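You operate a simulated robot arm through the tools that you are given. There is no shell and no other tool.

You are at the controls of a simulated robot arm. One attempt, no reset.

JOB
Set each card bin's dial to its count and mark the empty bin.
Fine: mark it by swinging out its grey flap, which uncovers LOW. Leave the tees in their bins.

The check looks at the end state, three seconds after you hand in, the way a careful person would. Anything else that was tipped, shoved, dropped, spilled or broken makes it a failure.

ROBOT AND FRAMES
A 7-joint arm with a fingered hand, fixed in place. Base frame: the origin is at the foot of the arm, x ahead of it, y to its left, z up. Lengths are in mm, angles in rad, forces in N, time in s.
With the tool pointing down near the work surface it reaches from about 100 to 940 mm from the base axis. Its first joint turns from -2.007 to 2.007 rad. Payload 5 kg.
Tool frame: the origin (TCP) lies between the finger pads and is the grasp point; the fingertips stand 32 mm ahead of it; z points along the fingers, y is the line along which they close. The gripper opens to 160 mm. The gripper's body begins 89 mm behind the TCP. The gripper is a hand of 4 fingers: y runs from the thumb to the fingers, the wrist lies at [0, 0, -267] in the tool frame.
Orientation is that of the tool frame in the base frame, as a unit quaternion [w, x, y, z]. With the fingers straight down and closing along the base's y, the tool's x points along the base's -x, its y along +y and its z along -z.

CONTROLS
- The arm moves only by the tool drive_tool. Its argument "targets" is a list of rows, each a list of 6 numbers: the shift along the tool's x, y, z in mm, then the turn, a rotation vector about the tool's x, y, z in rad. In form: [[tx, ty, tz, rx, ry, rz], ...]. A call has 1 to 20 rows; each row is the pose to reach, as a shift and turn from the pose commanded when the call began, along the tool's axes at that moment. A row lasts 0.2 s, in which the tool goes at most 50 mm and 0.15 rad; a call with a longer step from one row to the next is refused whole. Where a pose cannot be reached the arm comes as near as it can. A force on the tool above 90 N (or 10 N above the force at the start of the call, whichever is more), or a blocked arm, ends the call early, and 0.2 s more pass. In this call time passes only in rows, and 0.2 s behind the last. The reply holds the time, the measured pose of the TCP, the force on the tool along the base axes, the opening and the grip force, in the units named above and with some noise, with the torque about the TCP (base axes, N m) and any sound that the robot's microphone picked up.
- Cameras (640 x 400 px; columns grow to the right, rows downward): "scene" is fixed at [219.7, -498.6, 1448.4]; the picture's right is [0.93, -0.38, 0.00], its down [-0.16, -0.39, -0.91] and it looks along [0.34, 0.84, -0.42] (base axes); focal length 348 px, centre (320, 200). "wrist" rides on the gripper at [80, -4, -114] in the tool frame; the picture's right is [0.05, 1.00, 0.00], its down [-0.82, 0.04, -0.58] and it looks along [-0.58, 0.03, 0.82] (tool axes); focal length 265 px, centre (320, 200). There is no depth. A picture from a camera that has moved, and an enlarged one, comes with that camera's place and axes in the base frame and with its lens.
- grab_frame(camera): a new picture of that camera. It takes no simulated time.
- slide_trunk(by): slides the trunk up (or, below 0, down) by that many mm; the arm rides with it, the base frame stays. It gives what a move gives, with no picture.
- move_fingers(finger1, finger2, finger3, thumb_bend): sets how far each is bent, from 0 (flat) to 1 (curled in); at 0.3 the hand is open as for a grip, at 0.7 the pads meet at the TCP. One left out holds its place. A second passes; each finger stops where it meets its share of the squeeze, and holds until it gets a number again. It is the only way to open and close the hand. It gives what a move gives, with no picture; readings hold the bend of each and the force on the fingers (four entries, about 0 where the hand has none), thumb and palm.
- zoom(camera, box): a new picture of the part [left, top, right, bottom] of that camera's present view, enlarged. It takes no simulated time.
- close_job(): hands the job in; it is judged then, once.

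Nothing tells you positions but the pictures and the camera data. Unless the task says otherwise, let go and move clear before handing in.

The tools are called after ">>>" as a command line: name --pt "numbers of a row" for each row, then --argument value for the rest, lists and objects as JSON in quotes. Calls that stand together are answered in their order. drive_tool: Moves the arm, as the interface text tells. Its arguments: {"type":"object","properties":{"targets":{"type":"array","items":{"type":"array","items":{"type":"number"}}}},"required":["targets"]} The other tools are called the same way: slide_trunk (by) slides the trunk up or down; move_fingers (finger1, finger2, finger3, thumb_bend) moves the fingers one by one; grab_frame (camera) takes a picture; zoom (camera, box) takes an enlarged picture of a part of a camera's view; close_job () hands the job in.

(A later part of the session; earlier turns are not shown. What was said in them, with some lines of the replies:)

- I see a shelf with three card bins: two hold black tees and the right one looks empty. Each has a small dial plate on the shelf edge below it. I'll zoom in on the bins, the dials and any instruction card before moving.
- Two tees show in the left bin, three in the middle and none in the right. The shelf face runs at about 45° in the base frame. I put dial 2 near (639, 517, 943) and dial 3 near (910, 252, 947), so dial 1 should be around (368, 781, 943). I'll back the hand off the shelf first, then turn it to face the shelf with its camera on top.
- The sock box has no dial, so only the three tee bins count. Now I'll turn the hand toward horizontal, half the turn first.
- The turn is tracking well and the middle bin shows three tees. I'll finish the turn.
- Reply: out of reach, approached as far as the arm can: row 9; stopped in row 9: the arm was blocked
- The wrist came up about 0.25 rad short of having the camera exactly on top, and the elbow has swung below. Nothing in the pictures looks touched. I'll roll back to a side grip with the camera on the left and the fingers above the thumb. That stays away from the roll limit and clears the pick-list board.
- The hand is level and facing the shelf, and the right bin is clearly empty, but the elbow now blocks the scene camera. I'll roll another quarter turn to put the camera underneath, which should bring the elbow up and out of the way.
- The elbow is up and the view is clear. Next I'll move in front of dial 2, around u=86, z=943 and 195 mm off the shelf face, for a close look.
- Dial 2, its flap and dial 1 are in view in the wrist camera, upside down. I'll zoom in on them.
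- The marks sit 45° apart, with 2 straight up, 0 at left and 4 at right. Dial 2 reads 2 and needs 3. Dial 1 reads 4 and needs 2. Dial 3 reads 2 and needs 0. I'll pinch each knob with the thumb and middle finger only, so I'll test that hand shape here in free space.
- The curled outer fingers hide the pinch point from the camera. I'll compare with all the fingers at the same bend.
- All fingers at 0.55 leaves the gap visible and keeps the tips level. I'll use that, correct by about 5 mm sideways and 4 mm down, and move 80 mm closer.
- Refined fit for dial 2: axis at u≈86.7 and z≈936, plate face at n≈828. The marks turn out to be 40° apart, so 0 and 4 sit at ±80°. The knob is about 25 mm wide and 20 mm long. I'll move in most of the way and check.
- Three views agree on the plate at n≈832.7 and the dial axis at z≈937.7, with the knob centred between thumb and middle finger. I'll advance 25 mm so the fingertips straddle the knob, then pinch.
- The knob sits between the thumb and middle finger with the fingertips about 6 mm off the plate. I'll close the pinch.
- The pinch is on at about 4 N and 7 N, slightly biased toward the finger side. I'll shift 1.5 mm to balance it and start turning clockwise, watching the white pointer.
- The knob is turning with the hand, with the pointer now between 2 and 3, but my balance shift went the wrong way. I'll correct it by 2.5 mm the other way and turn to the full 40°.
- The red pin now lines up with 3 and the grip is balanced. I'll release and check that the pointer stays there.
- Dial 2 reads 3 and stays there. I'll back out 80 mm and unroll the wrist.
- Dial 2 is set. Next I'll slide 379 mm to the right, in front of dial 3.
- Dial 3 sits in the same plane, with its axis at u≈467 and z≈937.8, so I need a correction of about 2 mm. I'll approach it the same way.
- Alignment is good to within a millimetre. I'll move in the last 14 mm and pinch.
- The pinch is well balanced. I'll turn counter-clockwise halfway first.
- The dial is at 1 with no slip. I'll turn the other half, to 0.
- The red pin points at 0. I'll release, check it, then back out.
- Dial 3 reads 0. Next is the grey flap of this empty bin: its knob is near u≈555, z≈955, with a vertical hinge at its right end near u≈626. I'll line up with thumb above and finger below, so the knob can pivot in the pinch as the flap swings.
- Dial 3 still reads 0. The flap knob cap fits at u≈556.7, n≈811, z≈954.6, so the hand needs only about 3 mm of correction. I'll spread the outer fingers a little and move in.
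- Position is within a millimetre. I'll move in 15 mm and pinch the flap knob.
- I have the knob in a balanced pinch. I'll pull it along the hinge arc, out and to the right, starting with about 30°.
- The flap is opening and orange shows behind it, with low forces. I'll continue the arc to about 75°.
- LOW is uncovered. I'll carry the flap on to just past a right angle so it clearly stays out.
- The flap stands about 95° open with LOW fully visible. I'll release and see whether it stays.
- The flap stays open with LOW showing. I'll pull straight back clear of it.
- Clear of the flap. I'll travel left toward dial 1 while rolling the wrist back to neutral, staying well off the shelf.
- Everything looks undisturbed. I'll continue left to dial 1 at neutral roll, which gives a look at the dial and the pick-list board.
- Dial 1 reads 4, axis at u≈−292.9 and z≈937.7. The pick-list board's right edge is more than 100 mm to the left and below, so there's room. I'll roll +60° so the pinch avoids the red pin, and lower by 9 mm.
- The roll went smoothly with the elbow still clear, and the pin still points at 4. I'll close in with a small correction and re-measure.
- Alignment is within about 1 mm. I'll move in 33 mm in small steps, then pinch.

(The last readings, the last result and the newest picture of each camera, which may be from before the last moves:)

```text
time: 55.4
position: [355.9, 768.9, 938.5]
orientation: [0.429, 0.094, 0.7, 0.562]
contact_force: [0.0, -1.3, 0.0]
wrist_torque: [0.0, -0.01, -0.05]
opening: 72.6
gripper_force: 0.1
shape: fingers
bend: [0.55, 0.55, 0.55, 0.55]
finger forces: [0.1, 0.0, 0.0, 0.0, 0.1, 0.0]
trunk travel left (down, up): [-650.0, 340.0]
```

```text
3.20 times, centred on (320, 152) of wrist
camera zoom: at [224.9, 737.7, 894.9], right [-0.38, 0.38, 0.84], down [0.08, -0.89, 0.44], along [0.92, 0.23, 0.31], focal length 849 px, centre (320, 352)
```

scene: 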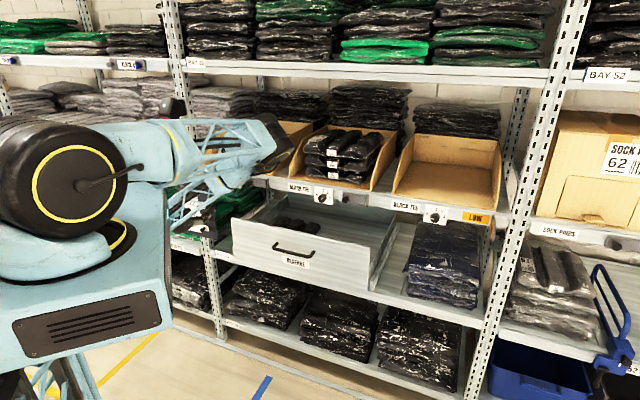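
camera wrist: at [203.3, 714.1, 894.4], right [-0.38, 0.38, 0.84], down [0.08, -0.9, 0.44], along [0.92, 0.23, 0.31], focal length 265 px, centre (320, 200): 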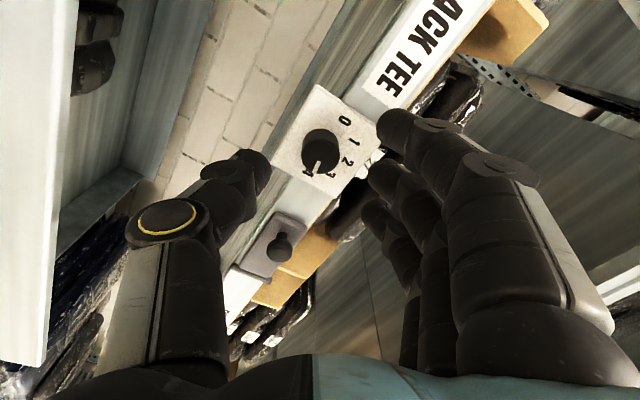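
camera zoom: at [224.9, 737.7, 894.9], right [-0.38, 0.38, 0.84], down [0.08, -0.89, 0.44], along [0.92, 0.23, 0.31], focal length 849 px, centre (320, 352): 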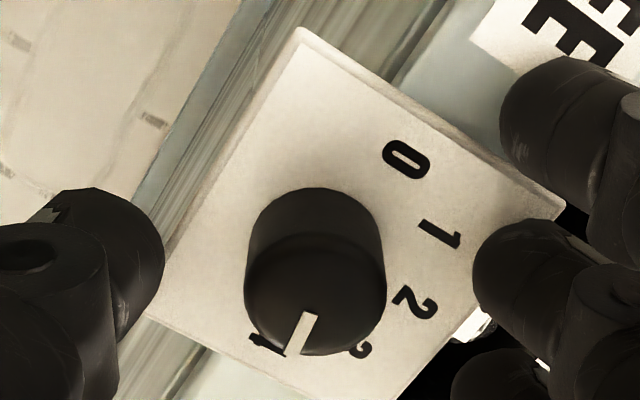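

The knob is centred to about 1 mm. I'll nudge to balance and pinch.

>>> drive_tool --pt "0 -0.8 0.5 0 0 0" --pt "0 -0.8 0.5 0 0 0"

>>> move_fingers --finger2 0.68 --thumb_bend 0.68

>>> zoom --camera "wrist" --box '[220, 90, 420, 215]'

```text
time: 56.0
position: [355.8, 768.9, 939.1]
orientation: [0.429, 0.095, 0.7, 0.563]
contact_force: [0.6, -1.1, 0.5]
wrist_torque: [0.01, 0.02, 0.02]
opening: 72.7
gripper_force: 0.1
shape: fingers
bend: [0.55, 0.55, 0.55, 0.55]
finger forces: [0.0, 0.4, 0.1, 0.0, 0.0, 0.0]
trunk travel left (down, up): [-650.0, 340.0]
```

```text
time: 57.0
position: [356.7, 768.7, 938.2]
orientation: [0.43, 0.095, 0.7, 0.562]
contact_force: [1.8, 1.0, -1.9]
wrist_torque: [-0.03, 0.03, 0.0]
opening: 55.2
gripper_force: 5.1
shape: fingers
bend: [0.55, 0.64, 0.55, 0.66]
finger forces: [0.0, 4.5, 0.1, 0.1, 6.1, 0.0]
trunk travel left (down, up): [-650.0, 340.0]
```

```text
3.20 times, centred on (320, 152) of wrist
camera zoom: at [225.7, 737.7, 894.0], right [-0.38, 0.38, 0.84], down [0.08, -0.89, 0.44], along [0.92, 0.23, 0.31], focal length 849 px, centre (320, 352)
```

zoom: 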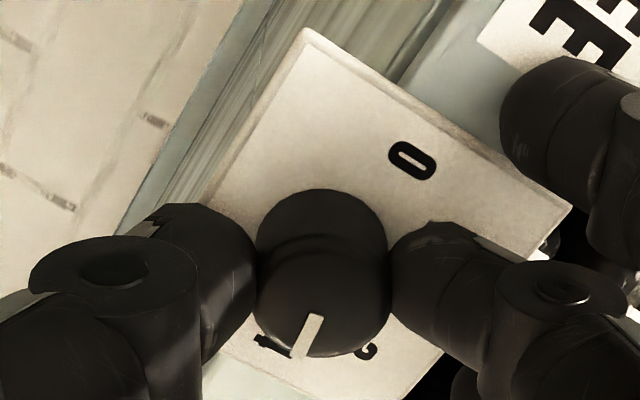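

The pinch is balanced. I'll turn counter-clockwise 40°, to 3, and check.

>>> drive_tool --pt "0 0 0 0 0 -0.1" --pt "0 0 0 0 0 -0.2" --pt "0 0 0 0 0 -0.3" --pt "0 0 0 0 0 -0.4" --pt "0 0 0 0 0 -0.5" --pt "0 0 0 0 0 -0.6" --pt "0 0 0 0 0 -0.7"

>>> zoom --camera "wrist" --box '[220, 90, 420, 215]'

>>> zoom --camera "scene" --box '[170, 130, 290, 220]'

```text
time: 58.6
position: [356.4, 768.4, 937.3]
orientation: [0.597, -0.151, 0.69, 0.381]
contact_force: [1.4, -1.8, -0.6]
wrist_torque: [0.01, -0.02, -0.03]
opening: 56.2
gripper_force: 5.6
shape: fingers
bend: [0.55, 0.64, 0.55, 0.66]
finger forces: [0.0, 3.7, 1.1, 0.0, 6.5, 0.0]
trunk travel left (down, up): [-650.0, 340.0]
```

```text
3.20 times, centred on (320, 152) of wrist
camera zoom: at [257.0, 706.3, 859.9], right [-0.68, 0.68, 0.29], down [-0.24, -0.58, 0.78], along [0.7, 0.46, 0.55], focal length 849 px, centre (320, 352)
```

zoom: 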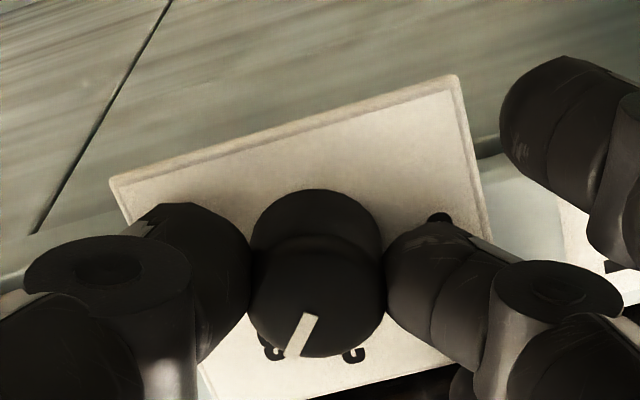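

```text
4.44 times, centred on (230, 175) of scene
camera zoom: at [219.7, -498.6, 1448.4], right [0.93, -0.38, 0.0], down [-0.16, -0.39, -0.91], along [0.34, 0.84, -0.42], focal length 1546 px, centre (720, 311)
```

zoom: 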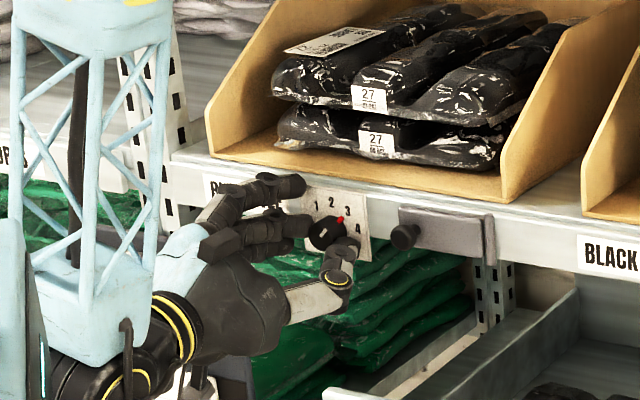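

The dial is at 3 with no slip, though the third finger reads about 1 N. I'll look closely before going on.

>>> zoom --camera "scene" --box '[205, 155, 265, 195]'

>>> grab_frame --camera "wrist"

```text
10.00 times, centred on (235, 175) of scene
camera zoom: at [219.7, -498.6, 1448.4], right [0.93, -0.38, 0.0], down [-0.16, -0.39, -0.91], along [0.34, 0.84, -0.42], focal length 3479 px, centre (1170, 450)
```

zoom: 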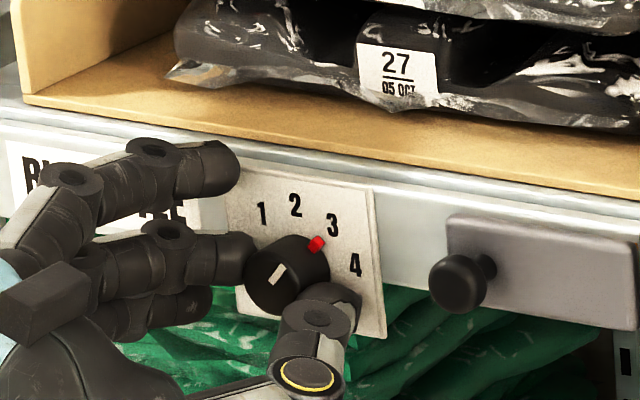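

```text
taken
camera wrist: at [257.0, 706.3, 859.9], right [-0.68, 0.68, 0.29], down [-0.24, -0.58, 0.78], along [0.7, 0.46, 0.55], focal length 265 px, centre (320, 200)
```

wrist: 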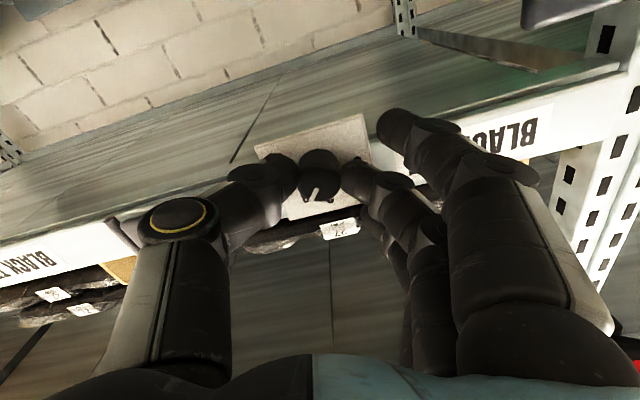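

The red pin sits at 3. The light touch is only the upper fingertip near the shelf lip, and further turning moves it away. I'll finish the turn to 2.

>>> drive_tool --pt "0 0 -0.5 0 0 -0.1" --pt "0 0 -0.5 0 0 -0.2" --pt "0 0 -0.5 0 0 -0.3" --pt "0 0 -0.5 0 0 -0.4" --pt "0 0 -0.5 0 0 -0.5" --pt "0 0 -0.5 0 0 -0.6" --pt "0 0 -0.5 0 0 -0.696" --pt "0 0 -0.5 0 0 -0.696"

>>> zoom --camera "wrist" --box '[220, 90, 420, 215]'

>>> zoom --camera "scene" --box '[205, 155, 265, 195]'

```text
time: 60.4
position: [356.4, 768.5, 938.9]
orientation: [0.691, -0.378, 0.597, 0.154]
contact_force: [7.0, -2.9, -5.1]
wrist_torque: [-0.05, 0.13, -0.15]
opening: 56.9
gripper_force: 6.5
shape: fingers
bend: [0.55, 0.65, 0.55, 0.66]
finger forces: [0.0, 3.6, 0.0, 0.1, 8.5, 0.0]
trunk travel left (down, up): [-650.0, 340.0]
```

```text
3.20 times, centred on (320, 152) of wrist
camera zoom: at [295.6, 666.8, 863.4], right [-0.65, 0.65, -0.39], down [-0.63, -0.19, 0.75], along [0.42, 0.73, 0.53], focal length 849 px, centre (320, 352)
```

zoom: 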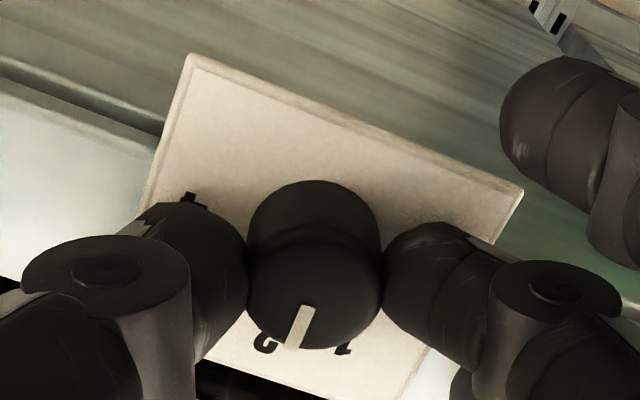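

```text
10.00 times, centred on (235, 175) of scene
camera zoom: at [219.7, -498.6, 1448.4], right [0.93, -0.38, 0.0], down [-0.16, -0.39, -0.91], along [0.34, 0.84, -0.42], focal length 3479 px, centre (1170, 450)
```

zoom: 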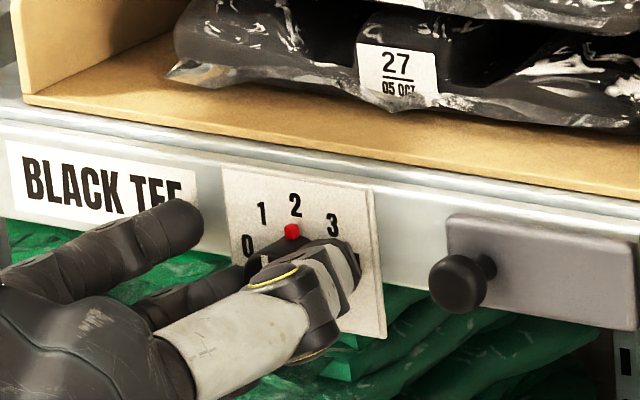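

The red pin points at 2. I'll release and check it stays.

>>> move_fingers --finger2 0.55 --thumb_bend 0.55

>>> drive_tool --pt "0 0 -25 0 0 0" --pt "0 0 -60 0 0 0" --pt "0 0 -100 0 0 0" --pt "0 0 -140 0 0 0" --pt "0 0 -140 0 0 0"

>>> grab_frame --camera "wrist"

>>> zoom --camera "wrist" --box '[240, 50, 400, 150]'

>>> zoom --camera "scene" --box '[205, 155, 265, 195]'

```text
time: 61.4
position: [355.1, 768.2, 938.2]
orientation: [0.691, -0.379, 0.597, 0.155]
contact_force: [0.1, -0.1, 0.7]
wrist_torque: [-0.01, -0.02, 0.01]
opening: 71.8
gripper_force: 0.1
shape: fingers
bend: [0.55, 0.55, 0.55, 0.55]
finger forces: [0.0, 0.0, 0.0, 0.0, 0.0, 0.1]
trunk travel left (down, up): [-650.0, 340.0]
```

```text
time: 62.6
position: [256.5, 668.0, 938.7]
orientation: [0.69, -0.378, 0.597, 0.155]
contact_force: [0.2, 0.1, -0.6]
wrist_torque: [0.0, -0.02, 0.0]
opening: 71.8
gripper_force: 0.2
shape: fingers
bend: [0.55, 0.55, 0.55, 0.55]
finger forces: [0.1, 0.0, 0.0, 0.1, 0.0, 0.0]
trunk travel left (down, up): [-650.0, 340.0]
```

```text
taken
camera wrist: at [195.6, 567.1, 863.3], right [-0.65, 0.65, -0.39], down [-0.63, -0.19, 0.75], along [0.42, 0.73, 0.53], focal length 265 px, centre (320, 200)
```

wrist: 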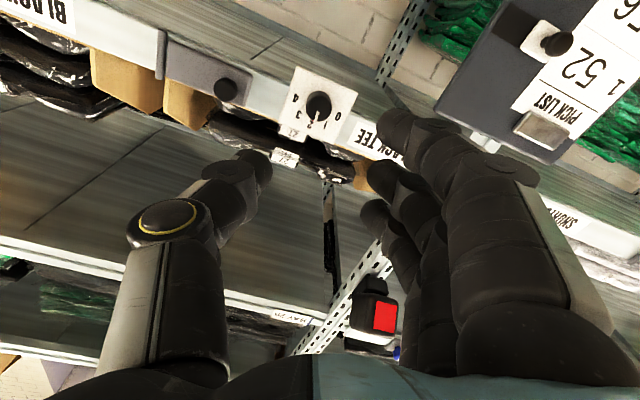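

```text
4.00 times, centred on (320, 100) of wrist
camera zoom: at [195.6, 567.1, 863.3], right [-0.65, 0.65, -0.39], down [-0.63, -0.19, 0.75], along [0.42, 0.73, 0.53], focal length 1062 px, centre (320, 600)
```

zoom: 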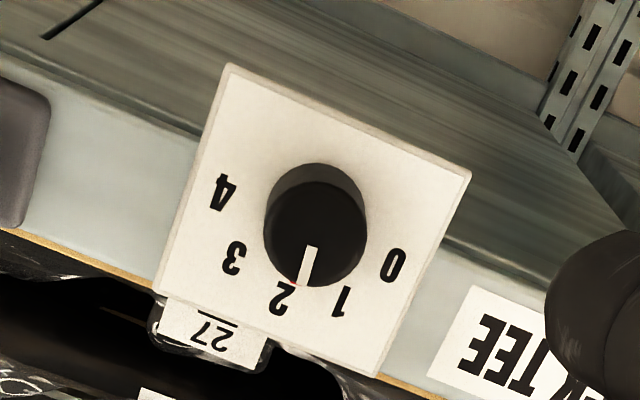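

```text
10.00 times, centred on (235, 175) of scene
camera zoom: at [219.7, -498.6, 1448.4], right [0.93, -0.38, 0.0], down [-0.16, -0.39, -0.91], along [0.34, 0.84, -0.42], focal length 3479 px, centre (1170, 450)
```

zoom: 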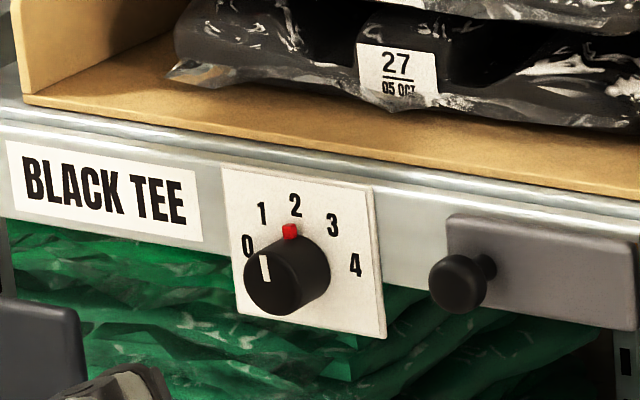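

Dial 1 reads 2, maybe a few degrees toward 1. I'll enlarge all three dials to judge the accuracy.

>>> zoom --camera "scene" --box '[224, 170, 248, 190]'

>>> zoom --camera "scene" --box '[310, 182, 338, 208]'

>>> zoom --camera "scene" --box '[420, 200, 452, 230]'

>>> grab_frame --camera "scene"

```text
16.00 times, centred on (236, 180) of scene
camera zoom: at [219.7, -498.6, 1448.4], right [0.93, -0.38, 0.0], down [-0.16, -0.39, -0.91], along [0.34, 0.84, -0.42], focal length 5567 px, centre (1664, 520)
```

zoom: 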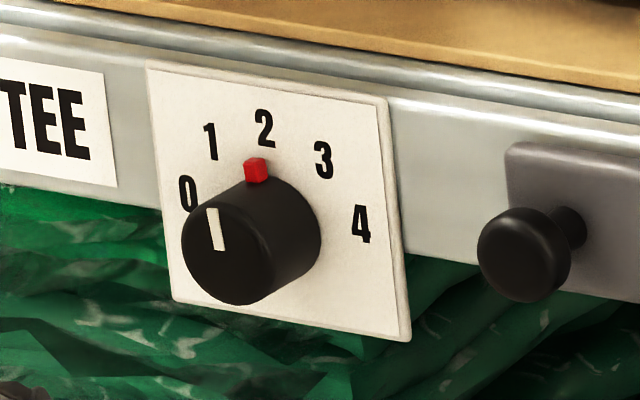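

```text
15.38 times, centred on (324, 195) of scene
camera zoom: at [219.7, -498.6, 1448.4], right [0.93, -0.38, 0.0], down [-0.16, -0.39, -0.91], along [0.34, 0.84, -0.42], focal length 5353 px, centre (258, 277)
```

zoom: 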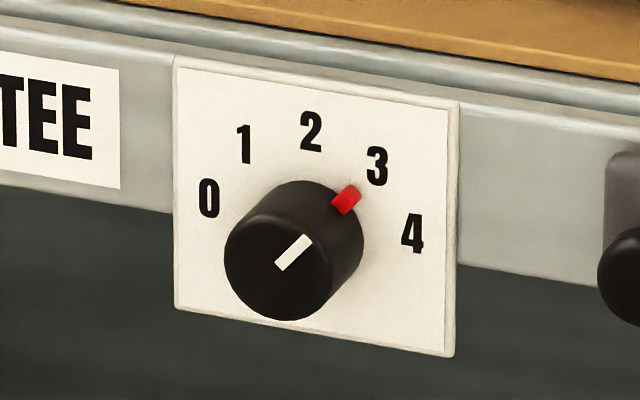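

```text
13.33 times, centred on (436, 215) of scene
camera zoom: at [219.7, -498.6, 1448.4], right [0.93, -0.38, 0.0], down [-0.16, -0.39, -0.91], along [0.34, 0.84, -0.42], focal length 4639 px, centre (-1227, 0)
```

zoom: 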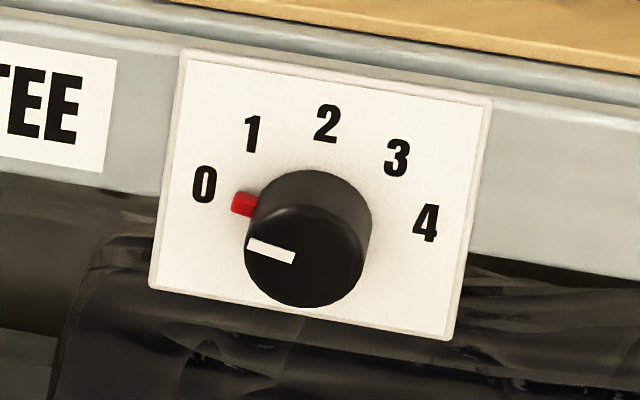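

```text
taken
```

scene: 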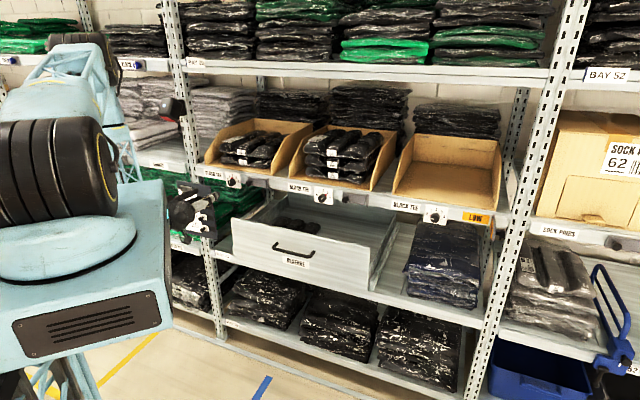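

Dial 2 sits within 2° of 3 and dial 3 within 2° of 0, but dial 1 is about 5° short of centred on 2. I'll retrace the same path, pinch again and nudge it clockwise about 5°.

>>> drive_tool --pt "0 -1.5 40 0 0 0" --pt "0 -1.5 80 0 0 0" --pt "0 -1.5 110 0 0 0" --pt "0 -1.5 126 0 0 0" --pt "0 -1.5 139 0 0 0" --pt "0 -1.5 139 0 0 0"

>>> zoom --camera "wrist" --box '[220, 90, 420, 215]'

```text
time: 64.0
position: [358.2, 767.3, 940.1]
orientation: [0.691, -0.378, 0.596, 0.155]
contact_force: [-0.5, 0.5, -0.2]
wrist_torque: [-0.03, 0.02, 0.02]
opening: 71.7
gripper_force: 0.0
shape: fingers
bend: [0.55, 0.55, 0.55, 0.55]
finger forces: [0.0, 0.0, 0.0, 0.1, 0.0, 0.0]
trunk travel left (down, up): [-650.0, 340.0]
```

```text
3.20 times, centred on (320, 152) of wrist
camera zoom: at [295.5, 665.5, 864.3], right [-0.65, 0.65, -0.39], down [-0.63, -0.19, 0.75], along [0.42, 0.73, 0.53], focal length 849 px, centre (320, 352)
```

zoom: 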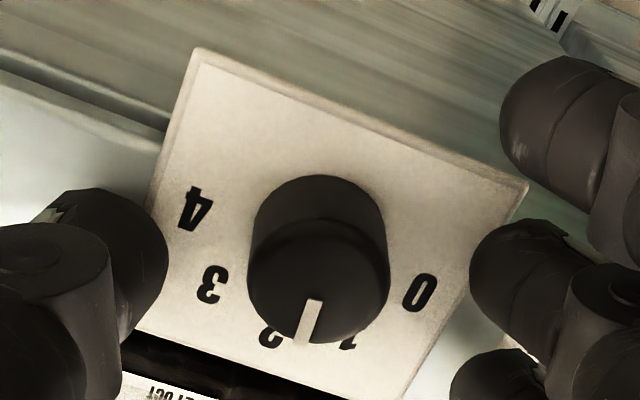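

Centred on the knob again. I'll pinch and turn slightly clockwise.

>>> move_fingers --finger2 0.68 --thumb_bend 0.68

>>> drive_tool --pt "0 0 0 0 0 0.03" --pt "0 0 0 0 0 0.06" --pt "0 0 0 0 0 0.09" --pt "0 0 0 0 0 0.09"

>>> zoom --camera "wrist" --box '[220, 90, 420, 215]'

>>> zoom --camera "scene" --box '[224, 170, 248, 190]'

```text
time: 65.0
position: [355.4, 766.0, 941.0]
orientation: [0.691, -0.378, 0.597, 0.155]
contact_force: [4.3, 0.9, 0.4]
wrist_torque: [0.02, -0.02, -0.04]
opening: 55.9
gripper_force: 5.0
shape: fingers
bend: [0.55, 0.64, 0.55, 0.66]
finger forces: [0.0, 4.2, 0.1, 0.1, 6.4, 0.0]
trunk travel left (down, up): [-650.0, 340.0]
```

```text
time: 66.0
position: [355.4, 768.2, 939.0]
orientation: [0.683, -0.35, 0.613, 0.186]
contact_force: [3.0, -0.8, 3.3]
wrist_torque: [0.05, -0.02, -0.05]
opening: 56.0
gripper_force: 5.7
shape: fingers
bend: [0.55, 0.64, 0.55, 0.66]
finger forces: [0.0, 3.8, 0.0, 0.1, 7.1, 0.0]
trunk travel left (down, up): [-650.0, 340.0]
```

```text
3.20 times, centred on (320, 152) of wrist
camera zoom: at [290.8, 670.6, 861.5], right [-0.67, 0.67, -0.3], down [-0.58, -0.24, 0.78], along [0.45, 0.7, 0.55], focal length 849 px, centre (320, 352)
```

zoom: 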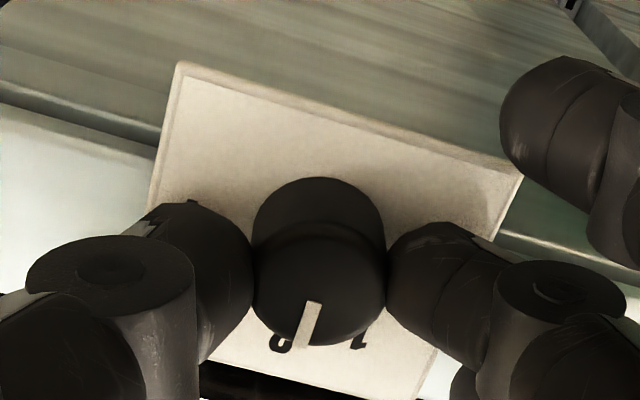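

```text
16.00 times, centred on (236, 180) of scene
camera zoom: at [219.7, -498.6, 1448.4], right [0.93, -0.38, 0.0], down [-0.16, -0.39, -0.91], along [0.34, 0.84, -0.42], focal length 5567 px, centre (1664, 520)
```

zoom: 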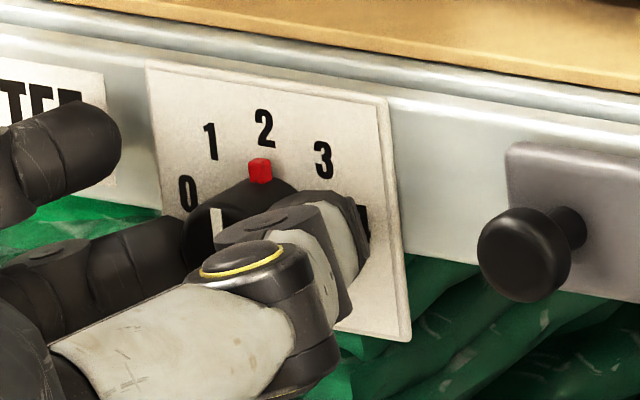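

The red pin is now right under 2. I'll release, back straight out and re-check everything.

>>> move_fingers --finger2 0.55 --thumb_bend 0.55

>>> drive_tool --pt "0 0 -25 0 0 0" --pt "0 0 -60 0 0 0" --pt "0 0 -100 0 0 0" --pt "0 0 -145 0 0 0" --pt "0 0 -190 0 0 0" --pt "0 0 -190 0 0 0"

>>> zoom --camera "scene" --box '[224, 170, 248, 190]'

>>> zoom --camera "scene" --box '[380, 170, 540, 260]'

>>> grab_frame --camera "scene"

>>> zoom --camera "scene" --box '[190, 110, 400, 240]'

```text
time: 67.0
position: [356.8, 766.9, 938.3]
orientation: [0.683, -0.35, 0.613, 0.186]
contact_force: [0.0, -0.1, -0.5]
wrist_torque: [-0.01, 0.01, -0.03]
opening: 71.9
gripper_force: 0.1
shape: fingers
bend: [0.55, 0.55, 0.55, 0.55]
finger forces: [0.0, 0.0, 0.1, 0.0, 0.0, 0.0]
trunk travel left (down, up): [-650.0, 340.0]
```

```text
time: 68.4
position: [223.3, 629.5, 937.5]
orientation: [0.683, -0.352, 0.613, 0.186]
contact_force: [0.7, 0.8, -0.2]
wrist_torque: [0.01, -0.02, 0.01]
opening: 71.8
gripper_force: 0.0
shape: fingers
bend: [0.55, 0.55, 0.55, 0.55]
finger forces: [0.1, 0.0, 0.1, 0.1, 0.1, 0.0]
trunk travel left (down, up): [-650.0, 340.0]
```

```text
16.00 times, centred on (236, 180) of scene
camera zoom: at [219.7, -498.6, 1448.4], right [0.93, -0.38, 0.0], down [-0.16, -0.39, -0.91], along [0.34, 0.84, -0.42], focal length 5567 px, centre (1664, 520)
```

zoom: 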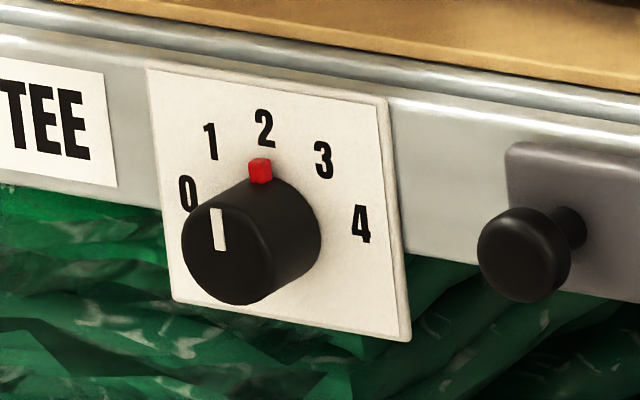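

```text
4.00 times, centred on (460, 215) of scene
camera zoom: at [219.7, -498.6, 1448.4], right [0.93, -0.38, 0.0], down [-0.16, -0.39, -0.91], along [0.34, 0.84, -0.42], focal length 1392 px, centre (-240, 140)
```

zoom: 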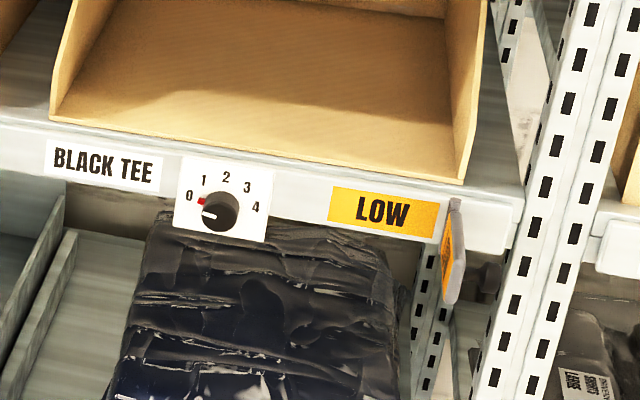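

```text
taken
```

scene: 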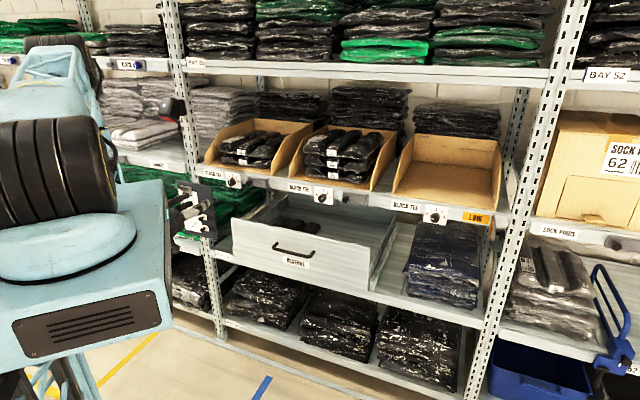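

```text
3.05 times, centred on (295, 175) of scene
camera zoom: at [219.7, -498.6, 1448.4], right [0.93, -0.38, 0.0], down [-0.16, -0.39, -0.91], along [0.34, 0.84, -0.42], focal length 1060 px, centre (396, 276)
```

zoom: 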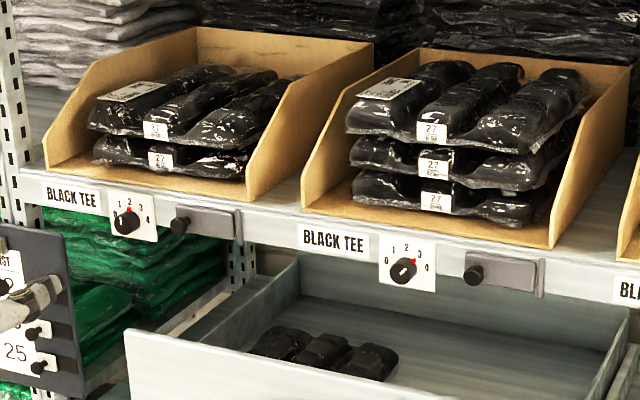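

All the targets check out: the left bin holds 2 tees and its dial reads 2, the middle holds 3 and reads 3, and the empty right bin reads 0. The right bin's flap stands open with LOW showing. The tees, drawer and pick list are undisturbed and the hand is well clear, so I'll hand in.

>>> close_job

```text
The job is handed in.
```

I set all three dials to their counts, swung out the empty bin's flap, and handed the job in; I haven't seen a result from the check.

| Bin | Tees counted | Dial before | Dial now |
|---|---|---|---|
| Left | 2 | 4 | 2 |
| Middle | 3 | 2 | 3 |
| Right (empty) | 0 | 2 | 0 |

- **Flap:** the right bin's grey flap is swung out to about 95°, with LOW fully visible. It stayed there after I let go.
- **Dial accuracy:** by the pictures, the middle and right dials point within about 2° of their marks. The left one first stopped about 5° off, so I nudged it until its pointer sat under the 2.
- **Counting:** I counted from the pictures, without looking straight down into the bins. Each bag seems too big for another to be hidden behind the stack.
- **Contact:** one fingertip showed a light reading of about 1 N, probably from the shelf lip, while I turned the left dial. In the final pictures the tees, bins, drawer and pick list look undisturbed.
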